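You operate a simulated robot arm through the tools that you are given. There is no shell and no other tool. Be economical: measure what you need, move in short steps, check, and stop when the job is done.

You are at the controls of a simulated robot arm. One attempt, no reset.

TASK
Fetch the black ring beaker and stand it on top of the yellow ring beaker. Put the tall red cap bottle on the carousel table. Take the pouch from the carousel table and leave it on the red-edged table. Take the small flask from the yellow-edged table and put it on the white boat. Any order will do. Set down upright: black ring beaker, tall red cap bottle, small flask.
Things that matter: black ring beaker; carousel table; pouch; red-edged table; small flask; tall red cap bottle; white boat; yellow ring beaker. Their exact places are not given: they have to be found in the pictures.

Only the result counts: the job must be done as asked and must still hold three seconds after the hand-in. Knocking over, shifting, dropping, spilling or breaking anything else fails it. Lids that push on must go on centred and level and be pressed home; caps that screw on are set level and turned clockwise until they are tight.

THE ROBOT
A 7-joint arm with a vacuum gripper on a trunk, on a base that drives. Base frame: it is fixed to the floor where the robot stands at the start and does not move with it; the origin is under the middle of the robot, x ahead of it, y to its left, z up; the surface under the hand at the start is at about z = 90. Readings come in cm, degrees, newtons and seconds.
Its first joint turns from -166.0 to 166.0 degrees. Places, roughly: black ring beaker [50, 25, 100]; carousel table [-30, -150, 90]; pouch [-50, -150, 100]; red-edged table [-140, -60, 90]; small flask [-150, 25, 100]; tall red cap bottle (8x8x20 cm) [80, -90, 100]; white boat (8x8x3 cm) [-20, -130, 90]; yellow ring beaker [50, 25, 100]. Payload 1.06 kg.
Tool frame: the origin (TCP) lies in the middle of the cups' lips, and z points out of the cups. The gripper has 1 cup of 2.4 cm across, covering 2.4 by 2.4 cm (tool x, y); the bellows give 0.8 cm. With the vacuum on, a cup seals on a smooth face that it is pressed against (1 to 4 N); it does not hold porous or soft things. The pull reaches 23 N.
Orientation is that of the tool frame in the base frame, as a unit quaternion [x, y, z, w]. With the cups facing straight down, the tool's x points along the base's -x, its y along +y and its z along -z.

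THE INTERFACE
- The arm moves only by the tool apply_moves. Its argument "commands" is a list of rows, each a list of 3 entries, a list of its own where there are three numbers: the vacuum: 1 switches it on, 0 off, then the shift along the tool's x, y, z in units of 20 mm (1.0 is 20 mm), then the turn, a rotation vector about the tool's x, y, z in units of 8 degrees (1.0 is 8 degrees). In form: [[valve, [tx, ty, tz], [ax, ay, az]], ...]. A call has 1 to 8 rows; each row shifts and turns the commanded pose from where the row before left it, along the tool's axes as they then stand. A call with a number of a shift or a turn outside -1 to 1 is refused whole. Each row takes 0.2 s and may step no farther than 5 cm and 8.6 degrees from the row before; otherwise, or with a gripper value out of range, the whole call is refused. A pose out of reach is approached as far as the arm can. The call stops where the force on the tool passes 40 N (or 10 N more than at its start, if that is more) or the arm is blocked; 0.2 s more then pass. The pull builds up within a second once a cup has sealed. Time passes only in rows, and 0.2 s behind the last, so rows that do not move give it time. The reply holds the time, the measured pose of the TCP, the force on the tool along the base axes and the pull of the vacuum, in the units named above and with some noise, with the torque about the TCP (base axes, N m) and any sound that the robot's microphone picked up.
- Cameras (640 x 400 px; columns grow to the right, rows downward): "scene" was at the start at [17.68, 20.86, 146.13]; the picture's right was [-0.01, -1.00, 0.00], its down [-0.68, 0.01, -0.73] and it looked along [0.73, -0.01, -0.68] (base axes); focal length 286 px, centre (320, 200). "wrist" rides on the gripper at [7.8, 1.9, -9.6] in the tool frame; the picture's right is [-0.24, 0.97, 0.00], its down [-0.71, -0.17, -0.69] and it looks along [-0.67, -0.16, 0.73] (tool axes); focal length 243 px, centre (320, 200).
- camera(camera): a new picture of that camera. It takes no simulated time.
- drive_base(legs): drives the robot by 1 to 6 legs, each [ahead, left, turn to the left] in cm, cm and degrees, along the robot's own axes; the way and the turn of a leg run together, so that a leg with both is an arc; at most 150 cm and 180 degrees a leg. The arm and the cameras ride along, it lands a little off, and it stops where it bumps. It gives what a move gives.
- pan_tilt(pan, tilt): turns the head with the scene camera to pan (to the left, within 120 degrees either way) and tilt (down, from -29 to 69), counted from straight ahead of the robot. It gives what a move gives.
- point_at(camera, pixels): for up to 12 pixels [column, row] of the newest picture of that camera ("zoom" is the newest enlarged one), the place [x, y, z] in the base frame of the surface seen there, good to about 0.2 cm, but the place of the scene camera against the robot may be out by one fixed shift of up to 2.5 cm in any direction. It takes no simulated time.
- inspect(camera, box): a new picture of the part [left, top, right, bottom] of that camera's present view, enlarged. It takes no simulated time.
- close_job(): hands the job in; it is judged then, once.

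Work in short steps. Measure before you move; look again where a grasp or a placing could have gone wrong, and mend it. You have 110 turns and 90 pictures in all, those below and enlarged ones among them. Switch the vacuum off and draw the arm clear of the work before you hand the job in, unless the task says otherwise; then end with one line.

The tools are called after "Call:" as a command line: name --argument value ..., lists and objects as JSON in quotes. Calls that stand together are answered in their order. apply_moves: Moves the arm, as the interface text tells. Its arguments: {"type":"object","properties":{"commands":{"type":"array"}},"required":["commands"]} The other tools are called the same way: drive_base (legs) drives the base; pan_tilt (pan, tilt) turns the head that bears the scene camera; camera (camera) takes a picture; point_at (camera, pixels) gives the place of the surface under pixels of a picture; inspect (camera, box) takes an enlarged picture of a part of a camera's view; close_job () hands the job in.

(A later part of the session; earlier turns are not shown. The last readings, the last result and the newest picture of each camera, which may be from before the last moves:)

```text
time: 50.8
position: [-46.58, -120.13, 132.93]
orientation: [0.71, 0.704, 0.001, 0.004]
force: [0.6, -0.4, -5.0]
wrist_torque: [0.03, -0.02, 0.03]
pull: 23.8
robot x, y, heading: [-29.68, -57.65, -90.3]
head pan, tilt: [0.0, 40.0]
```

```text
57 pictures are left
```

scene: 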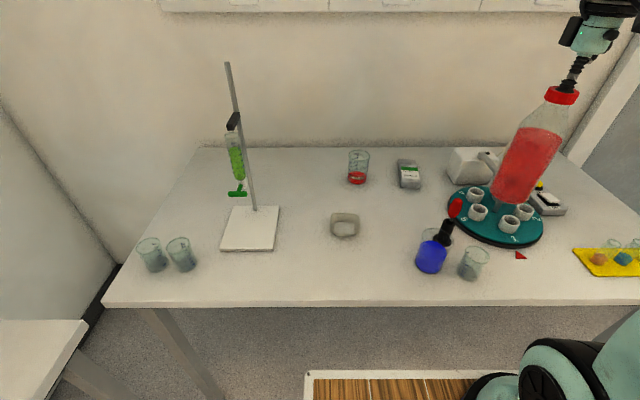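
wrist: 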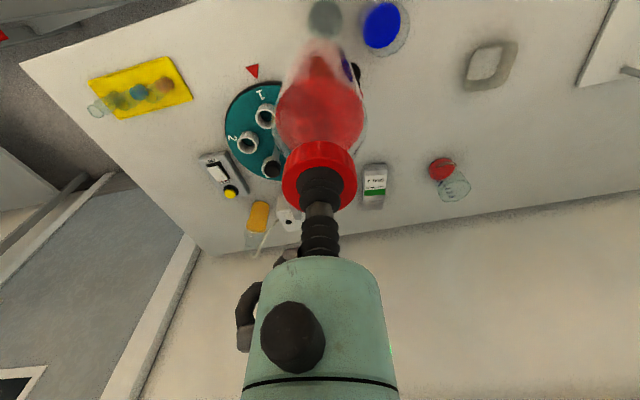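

The pouch is the sachet with a green stripe at scene (409,172), the white boat at (345,225). I measure these and candidate free spots for the bottle.

Call:
point_at --camera "scene" --pixels '[[345, 222], [332, 232], [409, 166], [409, 185], [300, 270], [320, 180], [240, 250], [276, 250], [185, 262], [358, 182], [431, 265], [300, 220]]'

Call:
point_at --camera "wrist" --pixels '[[375, 180], [375, 170], [386, 185], [488, 65], [470, 80], [510, 50], [440, 168], [580, 150], [325, 20], [382, 25], [585, 85]]'

Call:
inspect --camera "wrist" --box '[330, 130, 430, 230]'

```text
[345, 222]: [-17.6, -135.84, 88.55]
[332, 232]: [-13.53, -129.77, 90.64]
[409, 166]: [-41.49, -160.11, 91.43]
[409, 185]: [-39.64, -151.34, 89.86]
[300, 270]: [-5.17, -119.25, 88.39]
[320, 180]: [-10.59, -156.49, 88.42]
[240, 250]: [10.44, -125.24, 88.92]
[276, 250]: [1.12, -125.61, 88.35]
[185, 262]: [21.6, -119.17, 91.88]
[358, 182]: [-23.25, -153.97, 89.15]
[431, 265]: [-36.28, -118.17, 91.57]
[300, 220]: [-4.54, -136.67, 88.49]
```

```text
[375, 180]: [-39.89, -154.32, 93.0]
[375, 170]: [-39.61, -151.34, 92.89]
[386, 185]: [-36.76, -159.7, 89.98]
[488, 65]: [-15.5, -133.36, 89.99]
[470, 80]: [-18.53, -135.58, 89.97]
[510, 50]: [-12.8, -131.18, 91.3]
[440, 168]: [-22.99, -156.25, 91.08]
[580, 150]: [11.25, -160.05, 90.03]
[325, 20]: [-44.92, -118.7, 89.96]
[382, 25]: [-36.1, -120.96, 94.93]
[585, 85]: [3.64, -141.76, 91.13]
```

```text
4.00 times, centred on (380, 180) of wrist
```

zoom: 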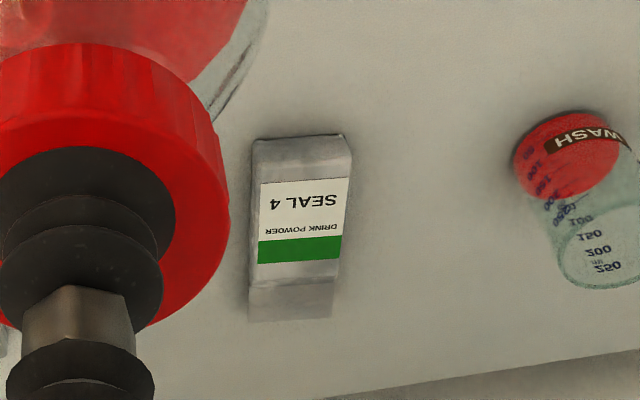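

I choose the free front spot at about (7,-117.5) for the bottle, between the table edge and the stand base (front edge y≈-125), clear of the beakers at x≥18. I carry the bottle there at height.

Call:
apply_moves --commands '[[1, [0, 0.6, 0], [0, 0, 0]], [1, [0, 1, 0], [0, 0, 0]], [1, [0, 1, 0], [0, 0, 0]], [1, [0, 1, 0], [0, 0, 0]], [1, [0, 1, 0], [0, 0, 0]], [1, [0, 1, 0], [0, 0, 0]], [1, [0, 1, 0], [0, 0, 0]], [1, [0, 1, 0], [0, 0, 0]]]'

Call:
apply_moves --commands '[[1, [0.1, 1, 0], [0, 0, 0]], [1, [0.1, 1, 0], [0, 0, 0]], [1, [0.1, 1, 0], [0, 0, 0]], [1, [0.1, 1, 0], [0, 0, 0]], [1, [0.1, 1, 0], [0, 0, 0]], [1, [0.1, 1, 0], [0, 0, 0]], [1, [0.1, 1, 0], [0, 0, 0]], [1, [0.1, 1, 0], [0, 0, 0]]]'

Call:
apply_moves --commands '[[1, [0.1, 1, 0], [0, 0, 0]], [1, [0.1, 1, 0], [0, 0, 0]], [1, [0.1, 1, 0], [0, 0, 0]], [1, [0.1, 1, 0], [0, 0, 0]], [1, [0.1, 1, 0], [0, 0, 0]], [1, [0, 1, 0], [0, 0, 0]], [1, [0, 0.6, 0], [0, 0, 0]], [1, [0, 0, 0], [0, 0, 0]]]'

Call:
camera --camera "scene"

Call:
camera --camera "wrist"

```text
time: 52.6
position: [-31.13, -120.0, 133.0]
orientation: [0.71, 0.704, 0.001, 0.003]
force: [-0.8, -0.5, -5.8]
wrist_torque: [-0.02, 0.02, -0.03]
pull: 22.7
robot x, y, heading: [-30.09, -57.5, -90.3]
head pan, tilt: [0.0, 40.0]
```

```text
time: 54.4
position: [-15.26, -118.79, 133.19]
orientation: [0.711, 0.704, 0.001, 0.003]
force: [-0.8, 0.2, -5.0]
wrist_torque: [0.03, 0.02, 0.01]
pull: 22.9
robot x, y, heading: [-30.25, -57.94, -90.5]
head pan, tilt: [0.0, 40.0]
```

```text
time: 56.2
position: [-2.08, -117.91, 133.18]
orientation: [0.71, 0.704, 0.0, 0.003]
force: [0.3, 0.3, -4.8]
wrist_torque: [0.01, 0.04, 0.02]
pull: 23.3
robot x, y, heading: [-29.91, -57.66, -90.5]
head pan, tilt: [0.0, 40.0]
```

```text
55 pictures are left
```

scene: 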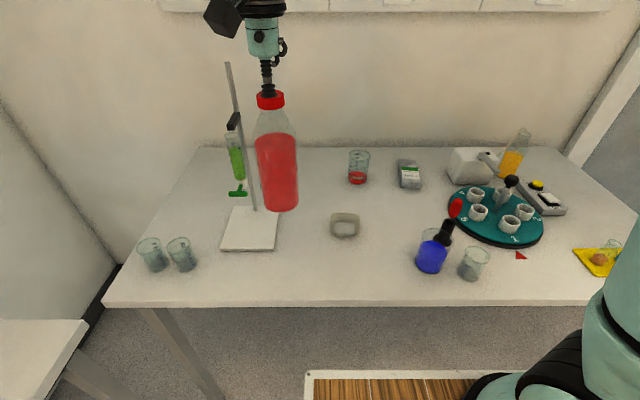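

```text
54 pictures are left
```

wrist: 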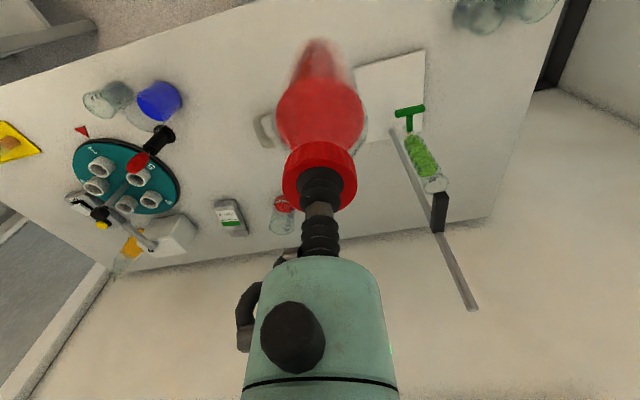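

I measure the stand, its base's front edge and the nearest beaker before going further.

Call:
point_at --camera "wrist" --pixels '[[424, 50], [357, 66], [425, 120], [409, 125], [440, 215], [470, 305], [475, 15], [395, 10], [350, 20], [420, 55]]'

Call:
point_at --camera "scene" --pixels '[[221, 249], [274, 250], [182, 270], [184, 240], [254, 209], [228, 64], [235, 150], [105, 302], [300, 302]]'

```text
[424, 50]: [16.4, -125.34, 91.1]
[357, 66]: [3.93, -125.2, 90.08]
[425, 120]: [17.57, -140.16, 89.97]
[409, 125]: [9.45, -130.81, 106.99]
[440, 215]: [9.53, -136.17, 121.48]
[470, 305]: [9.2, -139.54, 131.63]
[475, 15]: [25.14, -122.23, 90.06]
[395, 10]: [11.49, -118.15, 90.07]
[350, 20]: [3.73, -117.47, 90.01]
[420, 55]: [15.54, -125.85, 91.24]
```

```text
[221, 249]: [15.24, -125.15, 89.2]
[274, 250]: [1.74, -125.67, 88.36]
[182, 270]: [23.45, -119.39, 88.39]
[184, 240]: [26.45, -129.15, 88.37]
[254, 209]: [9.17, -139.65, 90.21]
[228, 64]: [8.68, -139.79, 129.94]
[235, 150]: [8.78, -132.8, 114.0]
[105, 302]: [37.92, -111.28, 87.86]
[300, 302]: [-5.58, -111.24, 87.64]
```

The burette tip is at (9.4,-131,107), so the present spot (-2,-118) is safer and free (base starts at x≈3, y≈-125). I lower the bottle here.

Call:
apply_moves --commands '[[1, [0, 0, 1], [0, 0, 0]], [1, [0, 0, 1], [0, 0, 0]], [1, [0, 0, 1], [0, 0, 0]], [1, [0, 0, 1], [0, 0, 0]], [1, [0, 0, 1], [0, 0, 0]], [1, [0, 0, 1], [0, 0, 0]], [1, [0, 0, 1], [0, 0, 0]], [1, [0, 0, 1], [0, 0, 0]]]'

Call:
apply_moves --commands '[[1, [0, 0, 1], [0, 0, 0]], [1, [0, 0, 0.8], [0, 0, 0]], [1, [0, 0, 0.6], [0, 0, 0]], [1, [0, 0, 0.4], [0, 0, 0]], [1, [0, 0, 0], [0, 0, 0]]]'

Call:
inspect --camera "scene" --box '[200, 120, 380, 320]'

```text
time: 58.0
position: [-2.05, -117.86, 117.09]
orientation: [0.71, 0.704, 0.001, 0.003]
force: [-0.2, 0.0, -5.2]
wrist_torque: [-0.01, -0.01, 0.03]
pull: 22.7
robot x, y, heading: [-29.88, -57.98, -90.3]
head pan, tilt: [0.0, 40.0]
```

```text
time: 59.2
position: [-1.9, -117.83, 111.51]
orientation: [0.709, 0.705, 0.001, 0.003]
force: [-0.2, 0.0, -4.7]
wrist_torque: [0.0, 0.01, 0.01]
pull: 22.7
robot x, y, heading: [-29.49, -57.73, -90.2]
head pan, tilt: [0.0, 40.0]
```

```text
2.00 times, centred on (290, 220) of scene
```

zoom: 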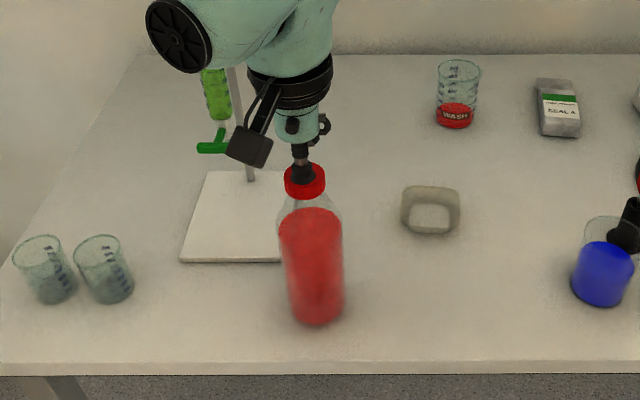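

The bottle is about 1 cm above the table in a free spot. I lower in fine steps to contact.

Call:
apply_moves --commands '[[1, [0, 0, 0.3], [0, 0, 0]], [1, [0, 0, 0.15], [0, 0, 0]], [1, [0, 0, 0.1], [0, 0, 0]], [1, [0, 0, 0], [0, 0, 0]]]'

```text
time: 60.2
position: [-2.02, -118.06, 110.38]
orientation: [0.709, 0.705, 0.0, 0.003]
force: [-0.7, -0.1, -4.9]
wrist_torque: [0.0, 0.01, 0.02]
pull: 22.5
robot x, y, heading: [-29.67, -57.92, -90.3]
head pan, tilt: [0.0, 40.0]
```

Call:
apply_moves --commands '[[1, [0, 0, 0.1], [0, 0, 0]], [1, [0, 0, 0.05], [0, 0, 0]], [1, [0, 0, 0], [0, 0, 0]]]'

```text
time: 61.0
position: [-1.98, -118.02, 110.15]
orientation: [0.709, 0.705, 0.0, 0.003]
force: [2.4, 2.3, 12.8]
wrist_torque: [0.02, 0.02, -0.03]
pull: 23.2
robot x, y, heading: [-29.81, -58.03, -90.4]
head pan, tilt: [0.0, 40.0]
```

Contact at 12.8 N. I relax slightly, release, wait and lift clear.

Call:
apply_moves --commands '[[1, [0, 0, -0.06], [0, 0, 0]], [0, [0, 0, 0], [0, 0, 0]], [0, [0, 0, 0], [0, 0, 0]], [0, [0, 0, 0], [0, 0, 0]], [0, [0, 0, 0], [0, 0, 0]], [0, [0, 0, -0.1], [0, 0, 0]], [0, [0, 0, -0.3], [0, 0, 0]], [0, [0, 0, -0.8], [0, 0, 0]]]'

Call:
apply_moves --commands '[[0, [0, 0, -1], [0, 0, 0]], [0, [0, 0, -1], [0, 0, 0]], [0, [0, 0, -1], [0, 0, 0]], [0, [0, 0, -1], [0, 0, 0]], [0, [0, 0, -1], [0, 0, 0]], [0, [0, 0, -1], [0, 0, 0]], [0, [0, -1, -1], [0, 0, 0]], [0, [0, -1, -1], [0, 0, 0]]]'

Call:
camera --camera "scene"

```text
time: 62.8
position: [-1.93, -117.9, 112.88]
orientation: [0.709, 0.705, 0.001, 0.004]
force: [-0.3, 0.1, 0.7]
wrist_torque: [0.04, 0.01, 0.05]
pull: 0.0
robot x, y, heading: [-29.99, -57.6, -90.3]
head pan, tilt: [0.0, 40.0]
```

```text
time: 64.6
position: [-5.92, -117.93, 128.87]
orientation: [0.71, 0.705, -0.001, 0.003]
force: [-0.3, -0.5, 0.0]
wrist_torque: [0.0, 0.02, -0.02]
pull: 0.1
robot x, y, heading: [-30.14, -58.04, -90.5]
head pan, tilt: [0.0, 40.0]
```

```text
52 pictures are left
```

scene: 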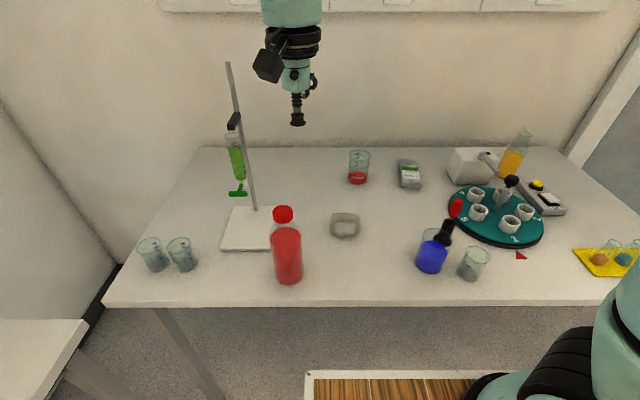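

The bottle stands upright. I drive 9 cm ahead for reach and move the arm toward the pouch at about (-40,-155).

Call:
drive_base --legs '[[9, 0, 0]]'

Call:
apply_moves --commands '[[0, [-0.2, -1, 0], [0, 0, 0]], [0, [-0.8, -1, 0], [0, 0, 0]], [0, [-0.8, -1, 0], [0, 0, 0]], [0, [-0.8, -1, 0], [0, 0, 0]], [0, [-0.8, -1, 0], [0, 0, 0]], [0, [-0.8, -1, 0], [0, 0, 0]], [0, [-0.8, -1, 0], [0, 0, 0]], [0, [-0.8, -1, 0], [0, 0, 0]]]'

Call:
apply_moves --commands '[[0, [-0.8, -1, 0], [0, 0, 0]], [0, [-0.8, -1, 0], [0, 0, 0]], [0, [-0.8, -1, 0], [0, 0, 0]], [0, [-0.8, -1, 0], [0, 0, 0]], [0, [-0.8, -1, 0], [0, 0, 0]], [0, [-0.8, -1, 0], [0, 0, 0]], [0, [-0.8, -1, 0], [0, 0, 0]], [0, [0, -1, 0], [0, 0, 0]]]'

Call:
camera --camera "wrist"

```text
time: 65.7
position: [-6.06, -127.01, 128.83]
orientation: [0.71, 0.704, 0.0, 0.004]
force: [-1.1, 0.5, -1.2]
wrist_torque: [0.01, -0.03, -0.01]
pull: 0.1
robot x, y, heading: [-30.01, -66.77, -90.6]
head pan, tilt: [0.0, 40.0]
```

```text
time: 67.5
position: [-22.17, -138.35, 128.76]
orientation: [0.71, 0.704, 0.001, 0.003]
force: [0.5, 0.1, 0.4]
wrist_torque: [-0.02, 0.01, 0.02]
pull: 0.1
robot x, y, heading: [-30.29, -67.15, -90.6]
head pan, tilt: [0.0, 40.0]
```

```text
time: 69.3
position: [-38.44, -149.64, 128.63]
orientation: [0.71, 0.705, 0.001, 0.003]
force: [0.3, 0.6, 0.4]
wrist_torque: [-0.05, 0.02, 0.01]
pull: 0.1
robot x, y, heading: [-29.96, -66.85, -90.7]
head pan, tilt: [0.0, 40.0]
```

```text
51 pictures are left
```

wrist: 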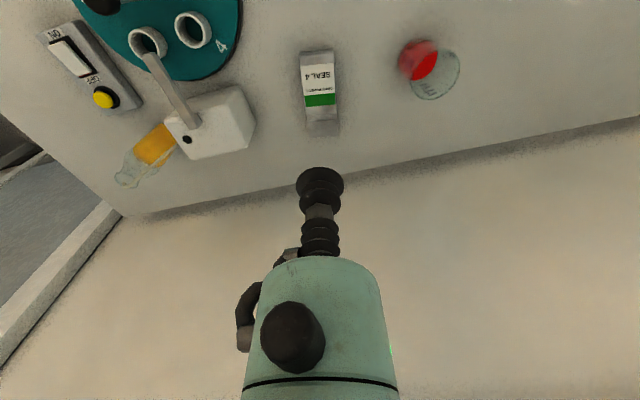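

Call:
inspect --camera "wrist" --box '[280, 40, 360, 140]'

Call:
point_at --camera "wrist" --pixels '[[318, 60], [318, 75], [320, 85], [320, 100], [321, 115], [322, 130], [304, 90], [334, 90], [308, 120], [336, 120]]'

```text
4.00 times, centred on (320, 90) of wrist
```

zoom: 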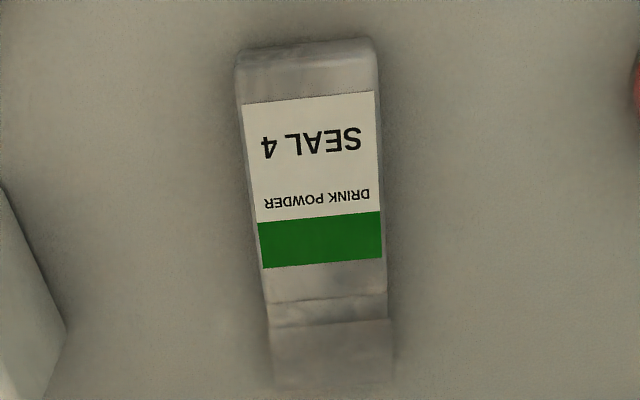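

```text
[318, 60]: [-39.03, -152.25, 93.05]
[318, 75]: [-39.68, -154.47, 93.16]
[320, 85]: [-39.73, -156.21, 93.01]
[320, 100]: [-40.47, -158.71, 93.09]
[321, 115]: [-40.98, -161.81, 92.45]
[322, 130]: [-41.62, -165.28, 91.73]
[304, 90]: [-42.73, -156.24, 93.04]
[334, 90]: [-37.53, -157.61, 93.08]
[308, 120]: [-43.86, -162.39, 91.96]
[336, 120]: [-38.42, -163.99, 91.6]
```

The pouch's flat label is centred at about (-40,-156.8), z 93.05. I check the neighbouring dispenser and the wash bottle for clearance while aligning above.

Call:
point_at --camera "wrist" --pixels '[[240, 90], [255, 120], [245, 150], [190, 110], [150, 60], [420, 60], [440, 95], [160, 140]]'

Call:
apply_moves --commands '[[0, [-0.9, -0.2, 0], [0, 0, 0]], [0, [-0.9, -0.2, 0.5], [0, 0, 0]], [0, [-0.9, -0.2, 1], [0, 0, 0]], [0, [-0.85, -0.2, 1], [0, 0, 0]], [0, [0, 0, 1], [0, 0, 0]], [0, [0, 0, 1], [0, 0, 0]], [0, [0, 0, 1], [0, 0, 0]], [0, [0, 0, 0], [0, 0, 0]]]'

```text
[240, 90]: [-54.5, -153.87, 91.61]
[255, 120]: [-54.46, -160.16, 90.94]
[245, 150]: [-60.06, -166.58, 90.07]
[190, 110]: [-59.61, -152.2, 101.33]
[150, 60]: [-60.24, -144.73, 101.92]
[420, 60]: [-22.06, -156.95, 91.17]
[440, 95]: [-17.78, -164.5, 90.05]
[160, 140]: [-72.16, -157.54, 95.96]
```

```text
time: 71.1
position: [-40.04, -156.78, 117.82]
orientation: [0.71, 0.704, 0.001, 0.003]
force: [0.0, -0.1, 0.2]
wrist_torque: [0.0, 0.04, 0.02]
pull: 0.0
robot x, y, heading: [-29.9, -67.37, -90.5]
head pan, tilt: [0.0, 40.0]
```

Clearance is ample (dispenser x ≤ -54). I descend to just above the pouch.

Call:
apply_moves --commands '[[0, [0, 0, 1], [0, 0, 0]], [0, [0, 0, 1], [0, 0, 0]], [0, [0, 0, 1], [0, 0, 0]], [0, [0, 0, 1], [0, 0, 0]], [0, [0, 0, 1], [0, 0, 0]], [0, [0, 0, 1], [0, 0, 0]], [0, [0, 0, 1], [0, 0, 0]], [0, [0, 0, 1], [0, 0, 0]]]'

Call:
apply_moves --commands '[[0, [0, 0, 1], [0, 0, 0]], [0, [0, 0, 1], [0, 0, 0]], [0, [0, 0, 1], [0, 0, 0]], [0, [0, 0, 0.6], [0, 0, 0]], [0, [0, 0, 0], [0, 0, 0]]]'

Call:
inspect --camera "wrist" --box '[240, 80, 400, 260]'

```text
time: 72.9
position: [-40.11, -156.49, 101.8]
orientation: [0.709, 0.705, 0.0, 0.002]
force: [0.8, 0.8, 0.2]
wrist_torque: [-0.03, 0.03, 0.0]
pull: 0.0
robot x, y, heading: [-29.92, -67.0, -90.7]
head pan, tilt: [0.0, 40.0]
```

```text
time: 74.1
position: [-39.75, -156.8, 94.7]
orientation: [0.71, 0.704, 0.001, 0.003]
force: [0.3, 0.0, 0.9]
wrist_torque: [0.0, 0.01, 0.03]
pull: 0.0
robot x, y, heading: [-30.17, -66.99, -90.6]
head pan, tilt: [0.0, 40.0]
```

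```text
2.22 times, centred on (320, 170) of wrist
```

zoom: 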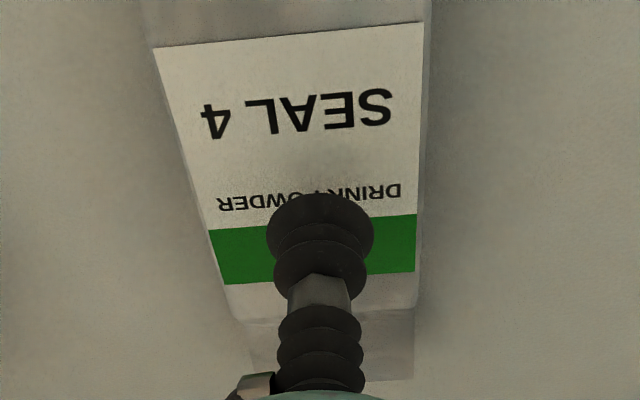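

The cup is above the middle of the label. I press gently with the vacuum on.

Call:
apply_moves --commands '[[1, [0, 0, 0.5], [0, 0, 0]], [1, [0, 0, 0.25], [0, 0, 0]], [1, [0, 0, 0.12], [0, 0, 0]], [1, [0, 0, 0], [0, 0, 0]], [1, [0, 0, 0], [0, 0, 0]]]'

```text
time: 75.3
position: [-39.84, -156.81, 92.96]
orientation: [0.709, 0.705, 0.001, 0.003]
force: [2.5, -0.1, 5.2]
wrist_torque: [0.01, 0.04, 0.01]
pull: 23.3
robot x, y, heading: [-29.98, -66.28, -90.5]
head pan, tilt: [0.0, 40.0]
```

Sealed (23.3 N). I lift the pouch and retract toward the robot.

Call:
apply_moves --commands '[[1, [0, 0, -0.3], [0, 0, 0]], [1, [0, 0, -0.7], [0, 0, 0]], [1, [0, 0, -1], [0, 0, 0]], [1, [0, 0, -1], [0, 0, 0]], [1, [0, 0, -1], [0, 0, 0]], [1, [0, 0, -1], [0, 0, 0]], [1, [0, 0, -1], [0, 0, 0]], [1, [0, 0, -1], [0, 0, 0]]]'

Call:
apply_moves --commands '[[1, [0, 0, -1], [0, 0, 0]], [1, [0, 0, -1], [0, 0, 0]], [1, [0, 0, -1], [0, 0, 0]], [1, [0.5, 0, -1], [0, 0, 0]], [1, [1, 0, -1], [0, 0, 0]], [1, [1, 0, -1], [0, 0, 0]], [1, [1, 0, -1], [0, 0, 0]], [1, [1, 0, -1], [0, 0, 0]]]'

Call:
apply_moves --commands '[[1, [1, 0, -1], [0, 0, 0]], [1, [1, 0, -1], [0, 0, 0]], [1, [1, 0, 0], [0, 0, 0]], [1, [1, 0, 0], [0, 0, 0]], [1, [1, 0, 0], [0, 0, 0]], [1, [1, 0, 0], [0, 0, 0]], [1, [1, 0, 0], [0, 0, 0]], [1, [1, 0, 0], [0, 0, 0]]]'

Call:
camera --camera "wrist"

```text
time: 77.1
position: [-39.7, -156.86, 106.69]
orientation: [0.71, 0.705, 0.002, 0.003]
force: [0.3, -0.7, -1.2]
wrist_torque: [-0.02, -0.03, -0.02]
pull: 23.0
robot x, y, heading: [-30.16, -66.96, -90.6]
head pan, tilt: [0.0, 40.0]
```

```text
time: 78.9
position: [-39.9, -147.49, 122.61]
orientation: [0.71, 0.704, 0.001, 0.001]
force: [0.0, -0.5, -2.0]
wrist_torque: [0.04, -0.01, -0.05]
pull: 22.6
robot x, y, heading: [-29.89, -66.84, -90.5]
head pan, tilt: [0.0, 40.0]
```

```text
time: 80.7
position: [-39.47, -131.71, 126.72]
orientation: [0.71, 0.704, 0.0, 0.003]
force: [0.1, -0.2, -0.6]
wrist_torque: [0.02, 0.0, -0.02]
pull: 22.8
robot x, y, heading: [-30.03, -67.21, -90.5]
head pan, tilt: [0.0, 40.0]
```

```text
48 pictures are left
```

wrist: 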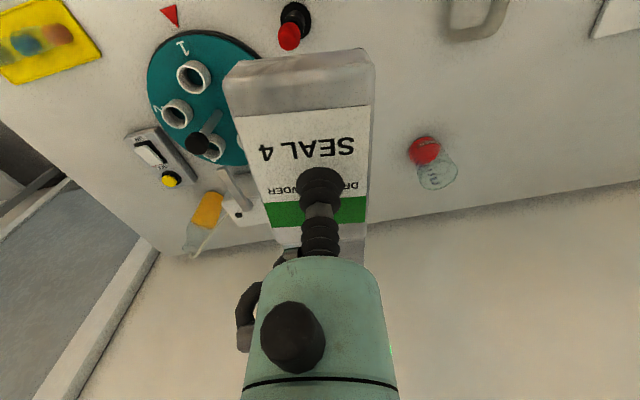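

The pouch is held. I back off, sidestep right and turn 90° right to face the red-edged table, then look.

Call:
drive_base --legs '[[-10, -25, 0], [0, 0, -90]]'

Call:
camera --camera "scene"

Call:
camera --camera "wrist"

```text
time: 86.3
position: [-120.11, -49.69, 126.62]
orientation: [1.0, 0.016, -0.002, 0.003]
force: [-0.1, 0.6, -0.8]
wrist_torque: [-0.03, 0.0, -0.01]
pull: 23.7
robot x, y, heading: [-55.13, -56.4, -178.1]
head pan, tilt: [0.0, 40.0]
```

```text
47 pictures are left
```

scene: 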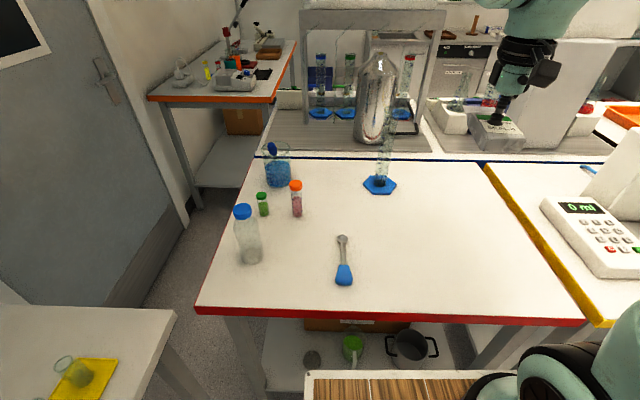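

```text
46 pictures are left
```

wrist: 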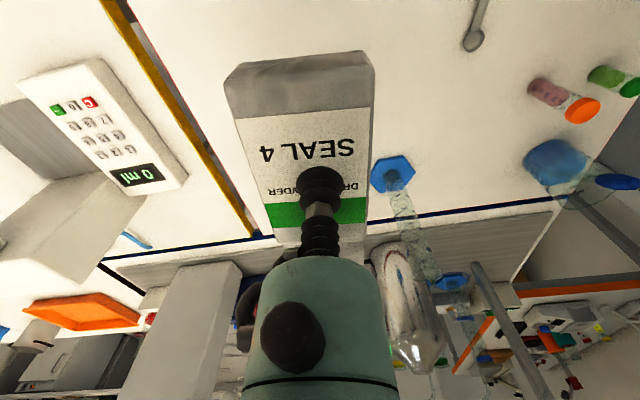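

There is a large free area on the red-edged table around scene (450,250). I measure it and its bounds.

Call:
point_at --camera "scene" --pixels '[[450, 250], [520, 250], [575, 318], [485, 165], [340, 280], [380, 190], [400, 280], [430, 300], [345, 240]]'

Call:
point_at --camera "wrist" --pixels '[[240, 30], [390, 175], [430, 60], [170, 100], [470, 45], [420, 220], [400, 100]]'

```text
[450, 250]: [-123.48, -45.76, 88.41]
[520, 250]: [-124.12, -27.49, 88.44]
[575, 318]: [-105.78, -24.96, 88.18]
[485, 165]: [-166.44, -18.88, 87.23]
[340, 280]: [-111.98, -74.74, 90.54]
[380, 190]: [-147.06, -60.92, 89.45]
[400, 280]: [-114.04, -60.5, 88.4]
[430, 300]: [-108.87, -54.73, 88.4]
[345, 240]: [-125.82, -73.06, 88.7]
```

```text
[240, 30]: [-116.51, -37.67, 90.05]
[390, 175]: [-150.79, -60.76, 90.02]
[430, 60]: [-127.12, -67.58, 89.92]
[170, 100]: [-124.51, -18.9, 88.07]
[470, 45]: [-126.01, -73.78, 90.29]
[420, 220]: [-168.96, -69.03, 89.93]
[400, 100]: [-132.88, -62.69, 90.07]
```

The spot directly below (-120,-49.7) is free on the red-edged table. I lower the pouch here.

Call:
apply_moves --commands '[[1, [0, 0, 1], [0, 0, 0]], [1, [0, 0, 1], [0, 0, 0]], [1, [0, 0, 1], [0, 0, 0]], [1, [0, 0, 1], [0, 0, 0]], [1, [0, 0, 1], [0, 0, 0]], [1, [0, 0, 1], [0, 0, 0]], [1, [0, 0, 1], [0, 0, 0]], [1, [0, 0, 1], [0, 0, 0]]]'

Call:
apply_moves --commands '[[1, [0, 0, 1], [0, 0, 0]], [1, [0, 0, 1], [0, 0, 0]], [1, [0, 0, 1], [0, 0, 0]], [1, [0, 0, 1], [0, 0, 0]], [1, [0, 0, 1], [0, 0, 0]], [1, [0, 0, 1], [0, 0, 0]], [1, [0, 0, 1], [0, 0, 0]], [1, [0, 0, 0.8], [0, 0, 0]]]'

Call:
apply_moves --commands '[[1, [0, 0, 0.3], [0, 0, 0]], [1, [0, 0, 0.15], [0, 0, 0]], [1, [0, 0, 0], [0, 0, 0]]]'

```text
time: 88.1
position: [-120.27, -49.68, 110.52]
orientation: [1.0, 0.015, -0.002, 0.002]
force: [-0.1, -0.3, -2.0]
wrist_torque: [0.04, 0.02, -0.03]
pull: 22.9
robot x, y, heading: [-55.13, -56.74, -178.1]
head pan, tilt: [0.0, 40.0]
```

```text
time: 89.9
position: [-120.19, -49.83, 95.2]
orientation: [1.0, 0.016, -0.002, 0.003]
force: [-0.6, 0.2, -1.1]
wrist_torque: [-0.04, 0.02, 0.0]
pull: 23.3
robot x, y, heading: [-55.3, -56.52, -178.2]
head pan, tilt: [0.0, 40.0]
```

```text
time: 90.7
position: [-120.26, -49.77, 94.27]
orientation: [1.0, 0.015, -0.002, 0.003]
force: [0.2, -0.7, -1.3]
wrist_torque: [0.03, 0.0, 0.01]
pull: 22.4
robot x, y, heading: [-55.38, -56.63, -178.1]
head pan, tilt: [0.0, 40.0]
```

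Call:
apply_moves --commands '[[1, [0, 0, 0.4], [0, 0, 0]], [1, [0, 0, 0.15], [0, 0, 0]], [1, [0, 0, 0], [0, 0, 0]]]'

```text
time: 91.5
position: [-120.26, -49.83, 93.14]
orientation: [1.0, 0.016, -0.002, 0.003]
force: [0.4, 0.3, 0.2]
wrist_torque: [0.02, 0.01, 0.0]
pull: 22.7
robot x, y, heading: [-55.54, -56.78, -178.4]
head pan, tilt: [0.0, 40.0]
```

The load has come off (force 0.2 N): the pouch rests on the table. I release, wait and lift.

Call:
apply_moves --commands '[[0, [0, 0, 0.03], [0, 0, 0]], [0, [0, 0, 0], [0, 0, 0]], [0, [0, 0, 0], [0, 0, 0]], [0, [0, 0, 0], [0, 0, 0]], [0, [0, 0, 0], [0, 0, 0]], [0, [0, 0, -0.1], [0, 0, 0]], [0, [0, 0, -0.4], [0, 0, 0]], [0, [0, 0, -1], [0, 0, 0]]]'

Call:
apply_moves --commands '[[0, [0, 0, -1], [0, 0, 0]], [0, [0, 0, -1], [0, 0, 0]], [0, [0, 0, -1], [0, 0, 0]], [0, [0, 0, -1], [0, 0, 0]], [0, [0, 0, -1], [0, 0, 0]], [0, [0, 0, -1], [0, 0, 0]], [0, [0, 0, -1], [0, 0, 0]], [0, [0, 0, -1], [0, 0, 0]]]'

Call:
apply_moves --commands '[[0, [0, 0, -1], [0, 0, 0]], [0, [0, 0, -1], [0, 0, 0]], [0, [0, 0, -1], [0, 0, 0]], [0, [0, 0, -1], [0, 0, 0]], [0, [0, 0, -1], [0, 0, 0]], [0, [0, 0, -1], [0, 0, 0]], [0, [0, 0, -1], [0, 0, 0]], [0, [0, 0, 0], [0, 0, 0]]]'

Call:
pan_tilt --pan -25 --tilt 40

Call:
camera --camera "scene"

```text
time: 93.3
position: [-120.22, -49.57, 95.94]
orientation: [1.0, 0.016, -0.001, 0.002]
force: [-0.4, 0.4, 0.0]
wrist_torque: [0.0, -0.01, 0.03]
pull: 0.2
robot x, y, heading: [-55.64, -56.58, -178.2]
head pan, tilt: [0.0, 40.0]
```

```text
time: 95.1
position: [-120.35, -49.76, 112.07]
orientation: [1.0, 0.015, -0.002, 0.003]
force: [0.7, 0.2, -0.2]
wrist_torque: [-0.05, -0.01, 0.01]
pull: 0.1
robot x, y, heading: [-55.39, -56.27, -178.0]
head pan, tilt: [0.0, 40.0]
```

```text
time: 96.9
position: [-120.25, -49.72, 125.98]
orientation: [1.0, 0.015, -0.002, 0.003]
force: [0.1, 0.4, 0.0]
wrist_torque: [-0.03, 0.02, 0.0]
pull: 0.0
robot x, y, heading: [-55.36, -56.52, -178.1]
head pan, tilt: [0.0, 40.0]
```

```text
time: 97.8
position: [-120.37, -49.59, 126.0]
orientation: [1.0, 0.016, -0.001, 0.003]
force: [0.1, 0.6, 1.6]
wrist_torque: [-0.01, 0.02, -0.03]
pull: 0.1
robot x, y, heading: [-54.82, -56.52, -178.3]
head pan, tilt: [-25.0, 40.0]
```

```text
45 pictures are left
```

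scene: 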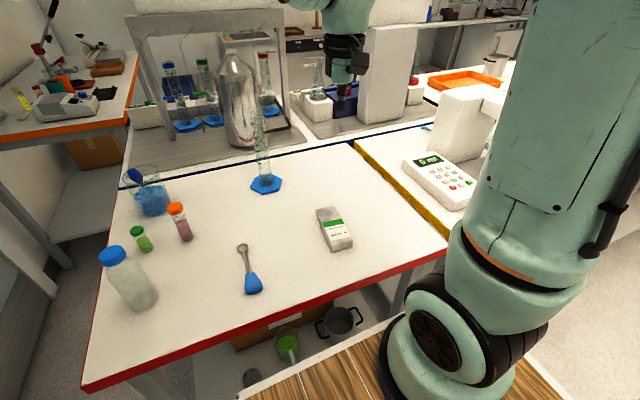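

The pouch lies on the red-edged table. I back off 20 cm (arm clear of the table), sidestep right about 70 cm to the yellow-edged table, and look.

Call:
drive_base --legs '[[-20, 0, -2], [0, -70, 0]]'

Call:
pan_tilt --pan 0 --tilt 35

Call:
camera --camera "scene"

Call:
camera --camera "wrist"

```text
time: 102.8
position: [-101.13, 21.04, 125.97]
orientation: [1.0, 0.011, -0.002, 0.002]
force: [0.3, 0.5, 0.4]
wrist_torque: [0.01, 0.0, 0.01]
pull: 0.2
robot x, y, heading: [-36.04, 13.13, -178.7]
head pan, tilt: [-25.0, 40.0]
```

```text
time: 103.7
position: [-100.98, 21.12, 125.9]
orientation: [1.0, 0.011, -0.001, 0.002]
force: [-0.3, -0.7, 0.1]
wrist_torque: [0.03, 0.0, 0.0]
pull: 0.0
robot x, y, heading: [-35.9, 13.47, -179.1]
head pan, tilt: [0.0, 35.0]
```

```text
44 pictures are left
```

scene: 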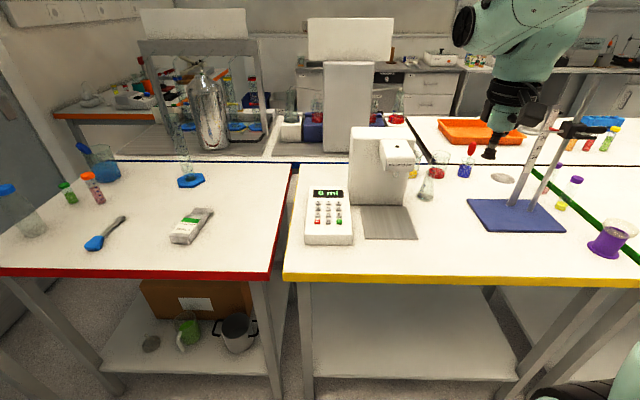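

```text
43 pictures are left
```

wrist: 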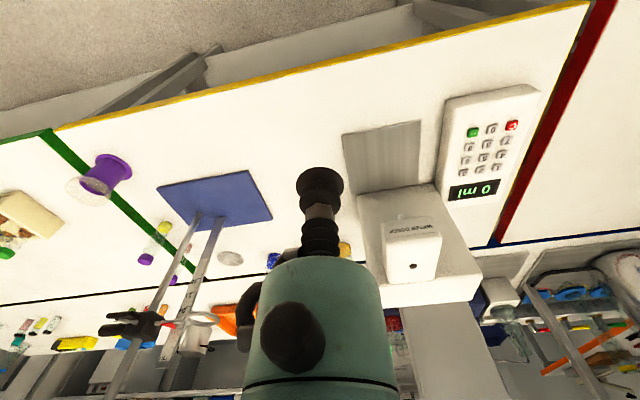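

Small items are around scene (410..520,150..190). I zoom there.

Call:
inspect --camera "scene" --box '[390, 110, 590, 260]'

Call:
point_at --camera "zoom" --pixels '[[120, 190], [125, 215], [220, 175], [355, 210], [145, 120], [330, 290], [400, 320], [450, 120], [410, 0], [500, 200], [380, 210], [75, 200]]'

```text
2.67 times, centred on (490, 185) of scene
```

zoom: 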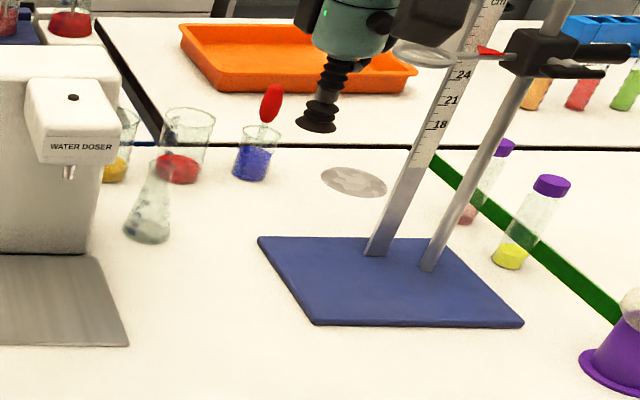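

```text
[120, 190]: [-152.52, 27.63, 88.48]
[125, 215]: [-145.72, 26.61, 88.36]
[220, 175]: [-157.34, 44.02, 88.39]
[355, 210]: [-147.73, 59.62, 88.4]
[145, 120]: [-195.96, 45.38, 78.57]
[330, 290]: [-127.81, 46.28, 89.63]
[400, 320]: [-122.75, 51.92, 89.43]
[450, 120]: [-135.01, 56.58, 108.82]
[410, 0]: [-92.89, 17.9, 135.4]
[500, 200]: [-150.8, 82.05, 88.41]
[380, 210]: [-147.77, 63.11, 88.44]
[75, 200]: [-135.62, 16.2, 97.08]
```

The small flask is at zoom (150,205). I drive 12 cm ahead (robot to x≈-48) and right so the arm is near, after a closer look at the flask and the doser.

Call:
inspect --camera "scene" --box '[400, 140, 480, 210]'

Call:
point_at --camera "zoom" --pixels '[[225, 210], [205, 215], [240, 215], [215, 260], [205, 330], [170, 340], [245, 340], [120, 180], [60, 50], [310, 160], [430, 200], [120, 100]]'

Call:
point_at --camera "scene" --pixels '[[352, 127], [415, 155], [410, 128], [395, 145], [352, 210], [380, 130], [467, 205], [560, 230], [548, 110], [560, 200], [415, 220], [290, 280]]'

```text
5.71 times, centred on (440, 175) of scene
```

zoom: 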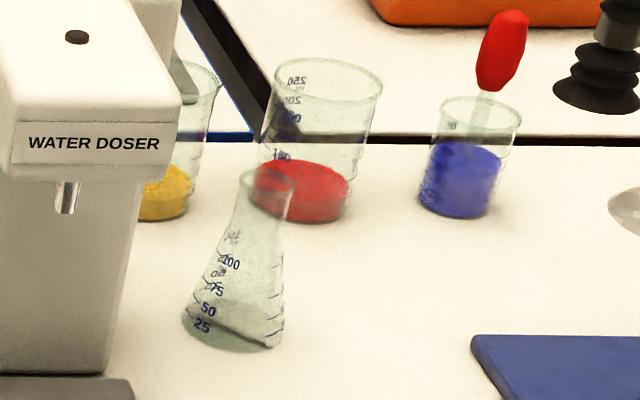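

```text
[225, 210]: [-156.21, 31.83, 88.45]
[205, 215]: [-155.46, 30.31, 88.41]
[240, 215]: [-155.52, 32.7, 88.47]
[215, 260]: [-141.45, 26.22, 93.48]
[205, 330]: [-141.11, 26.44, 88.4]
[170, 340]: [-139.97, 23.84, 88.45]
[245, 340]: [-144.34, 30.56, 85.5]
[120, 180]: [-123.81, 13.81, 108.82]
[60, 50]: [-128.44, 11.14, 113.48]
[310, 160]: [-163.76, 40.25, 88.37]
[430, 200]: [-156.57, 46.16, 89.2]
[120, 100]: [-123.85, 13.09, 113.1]
```

```text
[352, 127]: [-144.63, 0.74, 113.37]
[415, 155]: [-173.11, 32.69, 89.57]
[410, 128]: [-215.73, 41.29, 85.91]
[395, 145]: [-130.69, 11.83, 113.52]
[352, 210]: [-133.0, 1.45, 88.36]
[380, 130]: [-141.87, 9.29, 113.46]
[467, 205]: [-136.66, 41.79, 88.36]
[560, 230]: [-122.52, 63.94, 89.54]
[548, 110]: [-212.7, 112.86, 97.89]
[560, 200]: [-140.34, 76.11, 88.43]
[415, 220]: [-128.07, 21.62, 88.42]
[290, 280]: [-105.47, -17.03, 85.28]
```

The flask is at about (-143.5,28); the doser (y ≤16, top z≈115) and stand (y ≥45) leave room. I drive 20 cm ahead and 6 cm right with the tool above at z 126.

Call:
drive_base --legs '[[20, -6, -1]]'

Call:
apply_moves --commands '[[0, [-0.8, 0, 0], [0, 0, 0]], [0, [-1, 0, 0], [0, 0, 0]], [0, [-1, 0, 0], [0, 0, 0]], [0, [-1, 0, 0], [0, 0, 0]], [0, [-1, 0, 0], [0, 0, 0]], [0, [-1, 0, 0], [0, 0, 0]], [0, [-1, 0, 0], [0, 0, 0]], [0, [-1, 0, 0], [0, 0, 0]]]'

Call:
camera --camera "wrist"

```text
time: 105.3
position: [-120.4, 28.33, 125.98]
orientation: [1.0, -0.001, -0.001, 0.003]
force: [-0.6, 0.3, -0.7]
wrist_torque: [0.01, -0.05, 0.0]
pull: 0.2
robot x, y, heading: [-55.46, 19.33, -180.0]
head pan, tilt: [0.0, 35.0]
```

```text
time: 107.2
position: [-136.03, 28.2, 125.96]
orientation: [1.0, 0.0, -0.002, 0.002]
force: [0.4, -1.1, -0.1]
wrist_torque: [-0.01, 0.02, 0.0]
pull: 0.1
robot x, y, heading: [-55.37, 19.33, -179.8]
head pan, tilt: [0.0, 35.0]
```

```text
40 pictures are left
```

wrist: 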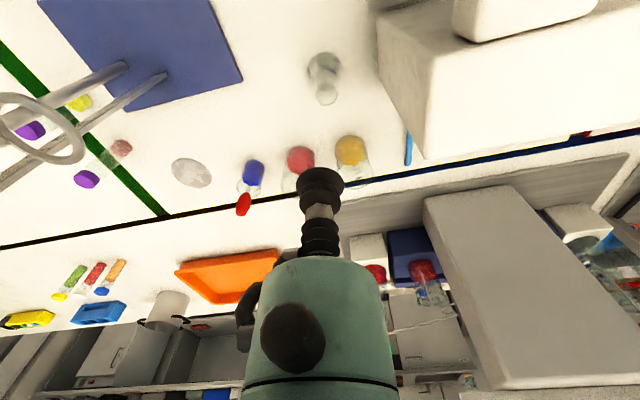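

The flask is at wrist (325,80), its mouth near (326,95). I zoom and measure.

Call:
inspect --camera "wrist" --box '[285, 40, 365, 120]'

```text
5.00 times, centred on (325, 80) of wrist
```

zoom: 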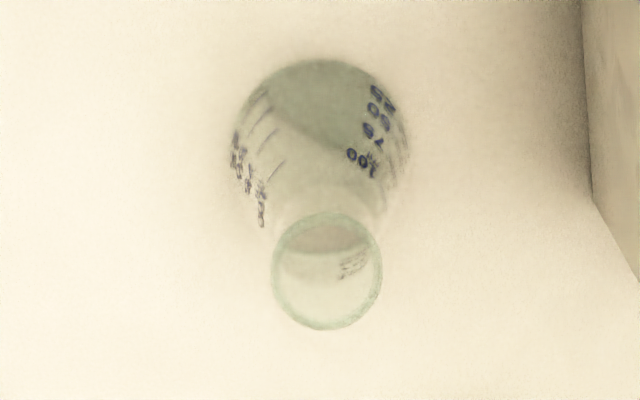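

Call:
point_at --camera "zoom" --pixels '[[274, 270], [380, 270], [327, 216], [327, 326], [290, 235], [365, 235], [285, 308], [368, 308], [243, 120], [408, 140], [325, 63], [620, 150]]'

```text
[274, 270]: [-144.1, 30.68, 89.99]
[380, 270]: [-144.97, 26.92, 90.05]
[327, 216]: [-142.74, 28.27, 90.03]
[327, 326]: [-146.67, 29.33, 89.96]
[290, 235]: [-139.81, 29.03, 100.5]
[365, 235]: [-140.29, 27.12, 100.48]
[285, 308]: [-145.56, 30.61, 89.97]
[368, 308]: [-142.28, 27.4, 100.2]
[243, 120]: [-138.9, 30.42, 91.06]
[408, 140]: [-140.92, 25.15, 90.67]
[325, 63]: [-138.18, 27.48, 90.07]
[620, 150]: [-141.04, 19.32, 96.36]
```

Mouth centre ≈(-141.0,28.3), z ≈100.4, diameter ≈3 cm. I align and descend to z≈104 for a finer look.

Call:
apply_moves --commands '[[0, [-0.83, -0.03, 0], [0, 0, 0]], [0, [-0.83, 0, 0.5], [0, 0, 0]], [0, [-0.83, 0, 1], [0, 0, 0]], [0, [0, 0, 1], [0, 0, 0]], [0, [0, 0, 1], [0, 0, 0]], [0, [0, 0, 1], [0, 0, 0]], [0, [0, 0, 1], [0, 0, 0]], [0, [0, 0, 1], [0, 0, 0]]]'

Call:
apply_moves --commands '[[0, [0, 0, 1], [0, 0, 0]], [0, [0, 0, 1], [0, 0, 0]], [0, [0, 0, 1], [0, 0, 0]], [0, [0, 0, 1], [0, 0, 0]], [0, [0, 0, 0.4], [0, 0, 0]], [0, [0, 0, 0], [0, 0, 0]]]'

Call:
inspect --camera "wrist" --box '[240, 80, 400, 260]'

Call:
point_at --camera "zoom" --pixels '[[320, 100], [260, 150], [380, 150], [270, 130], [370, 130], [300, 110], [340, 110]]'

```text
time: 109.0
position: [-141.0, 28.29, 112.98]
orientation: [1.0, -0.001, -0.002, 0.002]
force: [0.4, -0.3, 0.1]
wrist_torque: [-0.01, 0.01, 0.02]
pull: 0.0
robot x, y, heading: [-55.6, 19.24, -180.3]
head pan, tilt: [0.0, 35.0]
```

```text
time: 110.3
position: [-141.07, 28.45, 104.13]
orientation: [1.0, 0.0, -0.001, 0.002]
force: [0.3, 0.5, -0.4]
wrist_torque: [0.01, 0.0, 0.02]
pull: 0.1
robot x, y, heading: [-55.72, 19.28, -179.9]
head pan, tilt: [0.0, 35.0]
```

```text
2.22 times, centred on (320, 170) of wrist
```

zoom: 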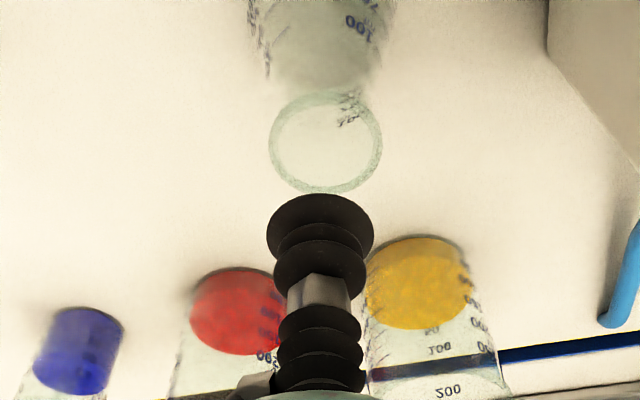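

```text
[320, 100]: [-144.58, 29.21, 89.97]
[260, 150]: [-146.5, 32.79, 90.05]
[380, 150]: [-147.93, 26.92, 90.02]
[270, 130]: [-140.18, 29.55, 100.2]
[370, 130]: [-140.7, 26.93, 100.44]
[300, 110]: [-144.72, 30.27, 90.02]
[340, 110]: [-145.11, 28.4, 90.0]
```

The mouth centre is 0.15 cm right and 0.2 cm up of the cup's axis. I correct, and press gently with the vacuum on.

Call:
apply_moves --commands '[[0, [0.08, 0.08, 0.6], [0, 0, 0]], [0, [0, 0, 0.6], [0, 0, 0]], [1, [0, 0, 0.3], [0, 0, 0]], [1, [0, 0, 0.2], [0, 0, 0]], [1, [0, 0, 0.1], [0, 0, 0]], [1, [0, 0, 0], [0, 0, 0]]]'

```text
time: 111.8
position: [-140.89, 28.19, 100.52]
orientation: [1.0, 0.0, -0.002, 0.003]
force: [0.1, -1.0, 1.0]
wrist_torque: [0.03, -0.01, -0.07]
pull: 23.0
robot x, y, heading: [-55.52, 19.2, -179.6]
head pan, tilt: [0.0, 35.0]
```

Sealed (23 N). I lift the flask straight up and check.

Call:
apply_moves --commands '[[1, [0, 0, -0.3], [0, 0, 0]], [1, [0, 0, -0.7], [0, 0, 0]], [1, [0, 0, -1], [0, 0, 0]], [1, [0, 0, -1], [0, 0, 0]], [1, [0, 0, -1], [0, 0, 0]], [1, [0, 0, -1], [0, 0, 0]], [1, [0, 0, -1], [0, 0, 0]], [1, [0, 0, -1], [0, 0, 0]]]'

Call:
apply_moves --commands '[[1, [0, 0, -1], [0, 0, 0]], [1, [0, 0, -1], [0, 0, 0]], [1, [0, 0, -1], [0, 0, 0]], [1, [0, 0, -1], [0, 0, 0]], [1, [0, 0, -1], [0, 0, 0]], [1, [0, 0, -1], [0, 0, 0]], [1, [0, 0, -0.6], [0, 0, 0]], [1, [0, 0, 0], [0, 0, 0]]]'

Call:
camera --camera "wrist"

Call:
camera --camera "scene"

```text
time: 113.5
position: [-140.74, 28.06, 114.56]
orientation: [1.0, -0.001, -0.001, 0.002]
force: [0.0, 0.3, -1.5]
wrist_torque: [-0.03, 0.04, -0.03]
pull: 23.1
robot x, y, heading: [-55.38, 19.34, -179.9]
head pan, tilt: [0.0, 35.0]
```

```text
time: 115.3
position: [-140.75, 28.19, 127.92]
orientation: [1.0, 0.001, -0.001, 0.002]
force: [0.2, 0.0, -1.1]
wrist_torque: [-0.01, 0.0, 0.0]
pull: 23.0
robot x, y, heading: [-55.73, 19.49, -179.9]
head pan, tilt: [0.0, 35.0]
```

```text
37 pictures are left
```

wrist: 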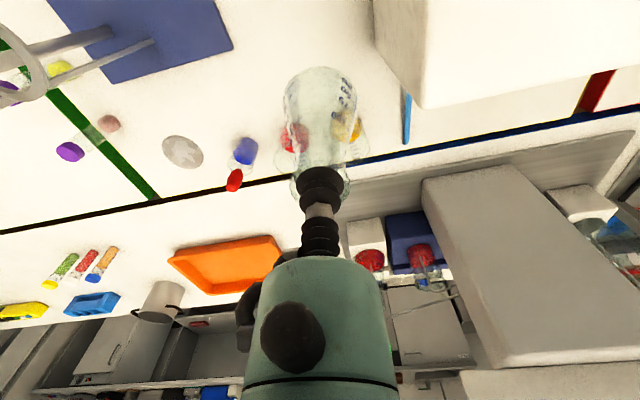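

```text
36 pictures are left
```

scene: 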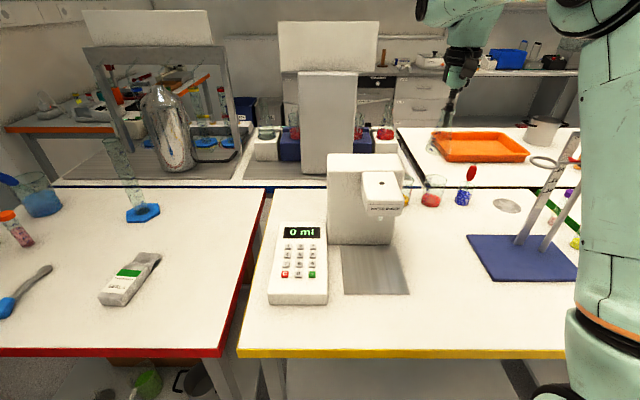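

The flask is held upright. I retract 20 cm, then drive back, sidestep left and turn left to face the carousel table.

Call:
apply_moves --commands '[[1, [0.5, 0, -0.5], [0, 0, 0]], [1, [1, 0, -0.5], [0, 0, 0]], [1, [1, 0, 0], [0, 0, 0]], [1, [1, 0, 0], [0, 0, 0]], [1, [1, 0, 0], [0, 0, 0]], [1, [1, 0, 0], [0, 0, 0]], [1, [1, 0, 0], [0, 0, 0]], [1, [1, 0, 0], [0, 0, 0]]]'

Call:
apply_moves --commands '[[1, [1, 0, 0], [0, 0, 0]], [1, [1, 0, 0], [0, 0, 0]], [1, [0.5, 0, 0], [0, 0, 0]], [1, [0, 0, 0], [0, 0, 0]]]'

Call:
drive_base --legs '[[-20, 0, 0], [0, 75, 0], [0, 0, 90]]'

Call:
pan_tilt --pan 0 --tilt 40

Call:
camera --camera "scene"

Call:
camera --camera "wrist"

```text
time: 117.2
position: [-125.83, 28.54, 129.7]
orientation: [1.0, 0.0, -0.001, 0.003]
force: [-0.3, 0.2, -0.4]
wrist_torque: [0.04, 0.01, 0.02]
pull: 22.7
robot x, y, heading: [-55.6, 19.42, -180.0]
head pan, tilt: [0.0, 35.0]
```

```text
time: 118.2
position: [-120.78, 28.4, 129.62]
orientation: [1.0, 0.0, -0.002, 0.003]
force: [0.2, -0.4, -1.6]
wrist_torque: [-0.02, -0.03, -0.01]
pull: 22.8
robot x, y, heading: [-55.46, 19.61, -180.2]
head pan, tilt: [0.0, 35.0]
```

```text
time: 127.3
position: [-42.48, -121.39, 129.73]
orientation: [0.701, 0.714, 0.001, 0.003]
force: [0.0, 0.0, 0.2]
wrist_torque: [0.0, 0.0, 0.0]
pull: 23.3
robot x, y, heading: [-34.87, -56.11, -88.9]
head pan, tilt: [0.0, 35.0]
```

```text
time: 128.0
position: [-42.52, -121.38, 129.71]
orientation: [0.7, 0.714, 0.001, 0.004]
force: [-0.1, -0.3, -0.1]
wrist_torque: [0.03, 0.0, -0.01]
pull: 22.4
robot x, y, heading: [-34.52, -56.11, -88.9]
head pan, tilt: [0.0, 40.0]
```

```text
35 pictures are left
```

scene: 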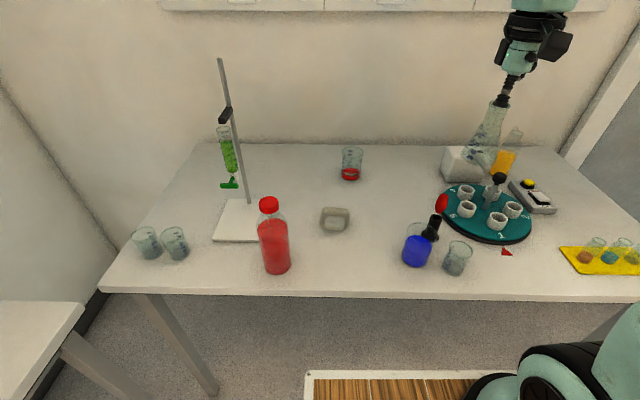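

```text
34 pictures are left
```

wrist: 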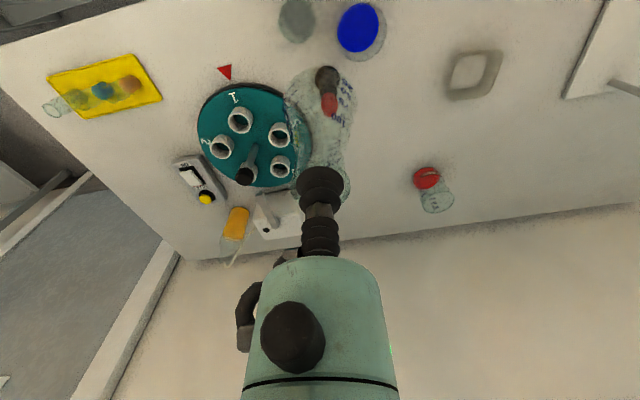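

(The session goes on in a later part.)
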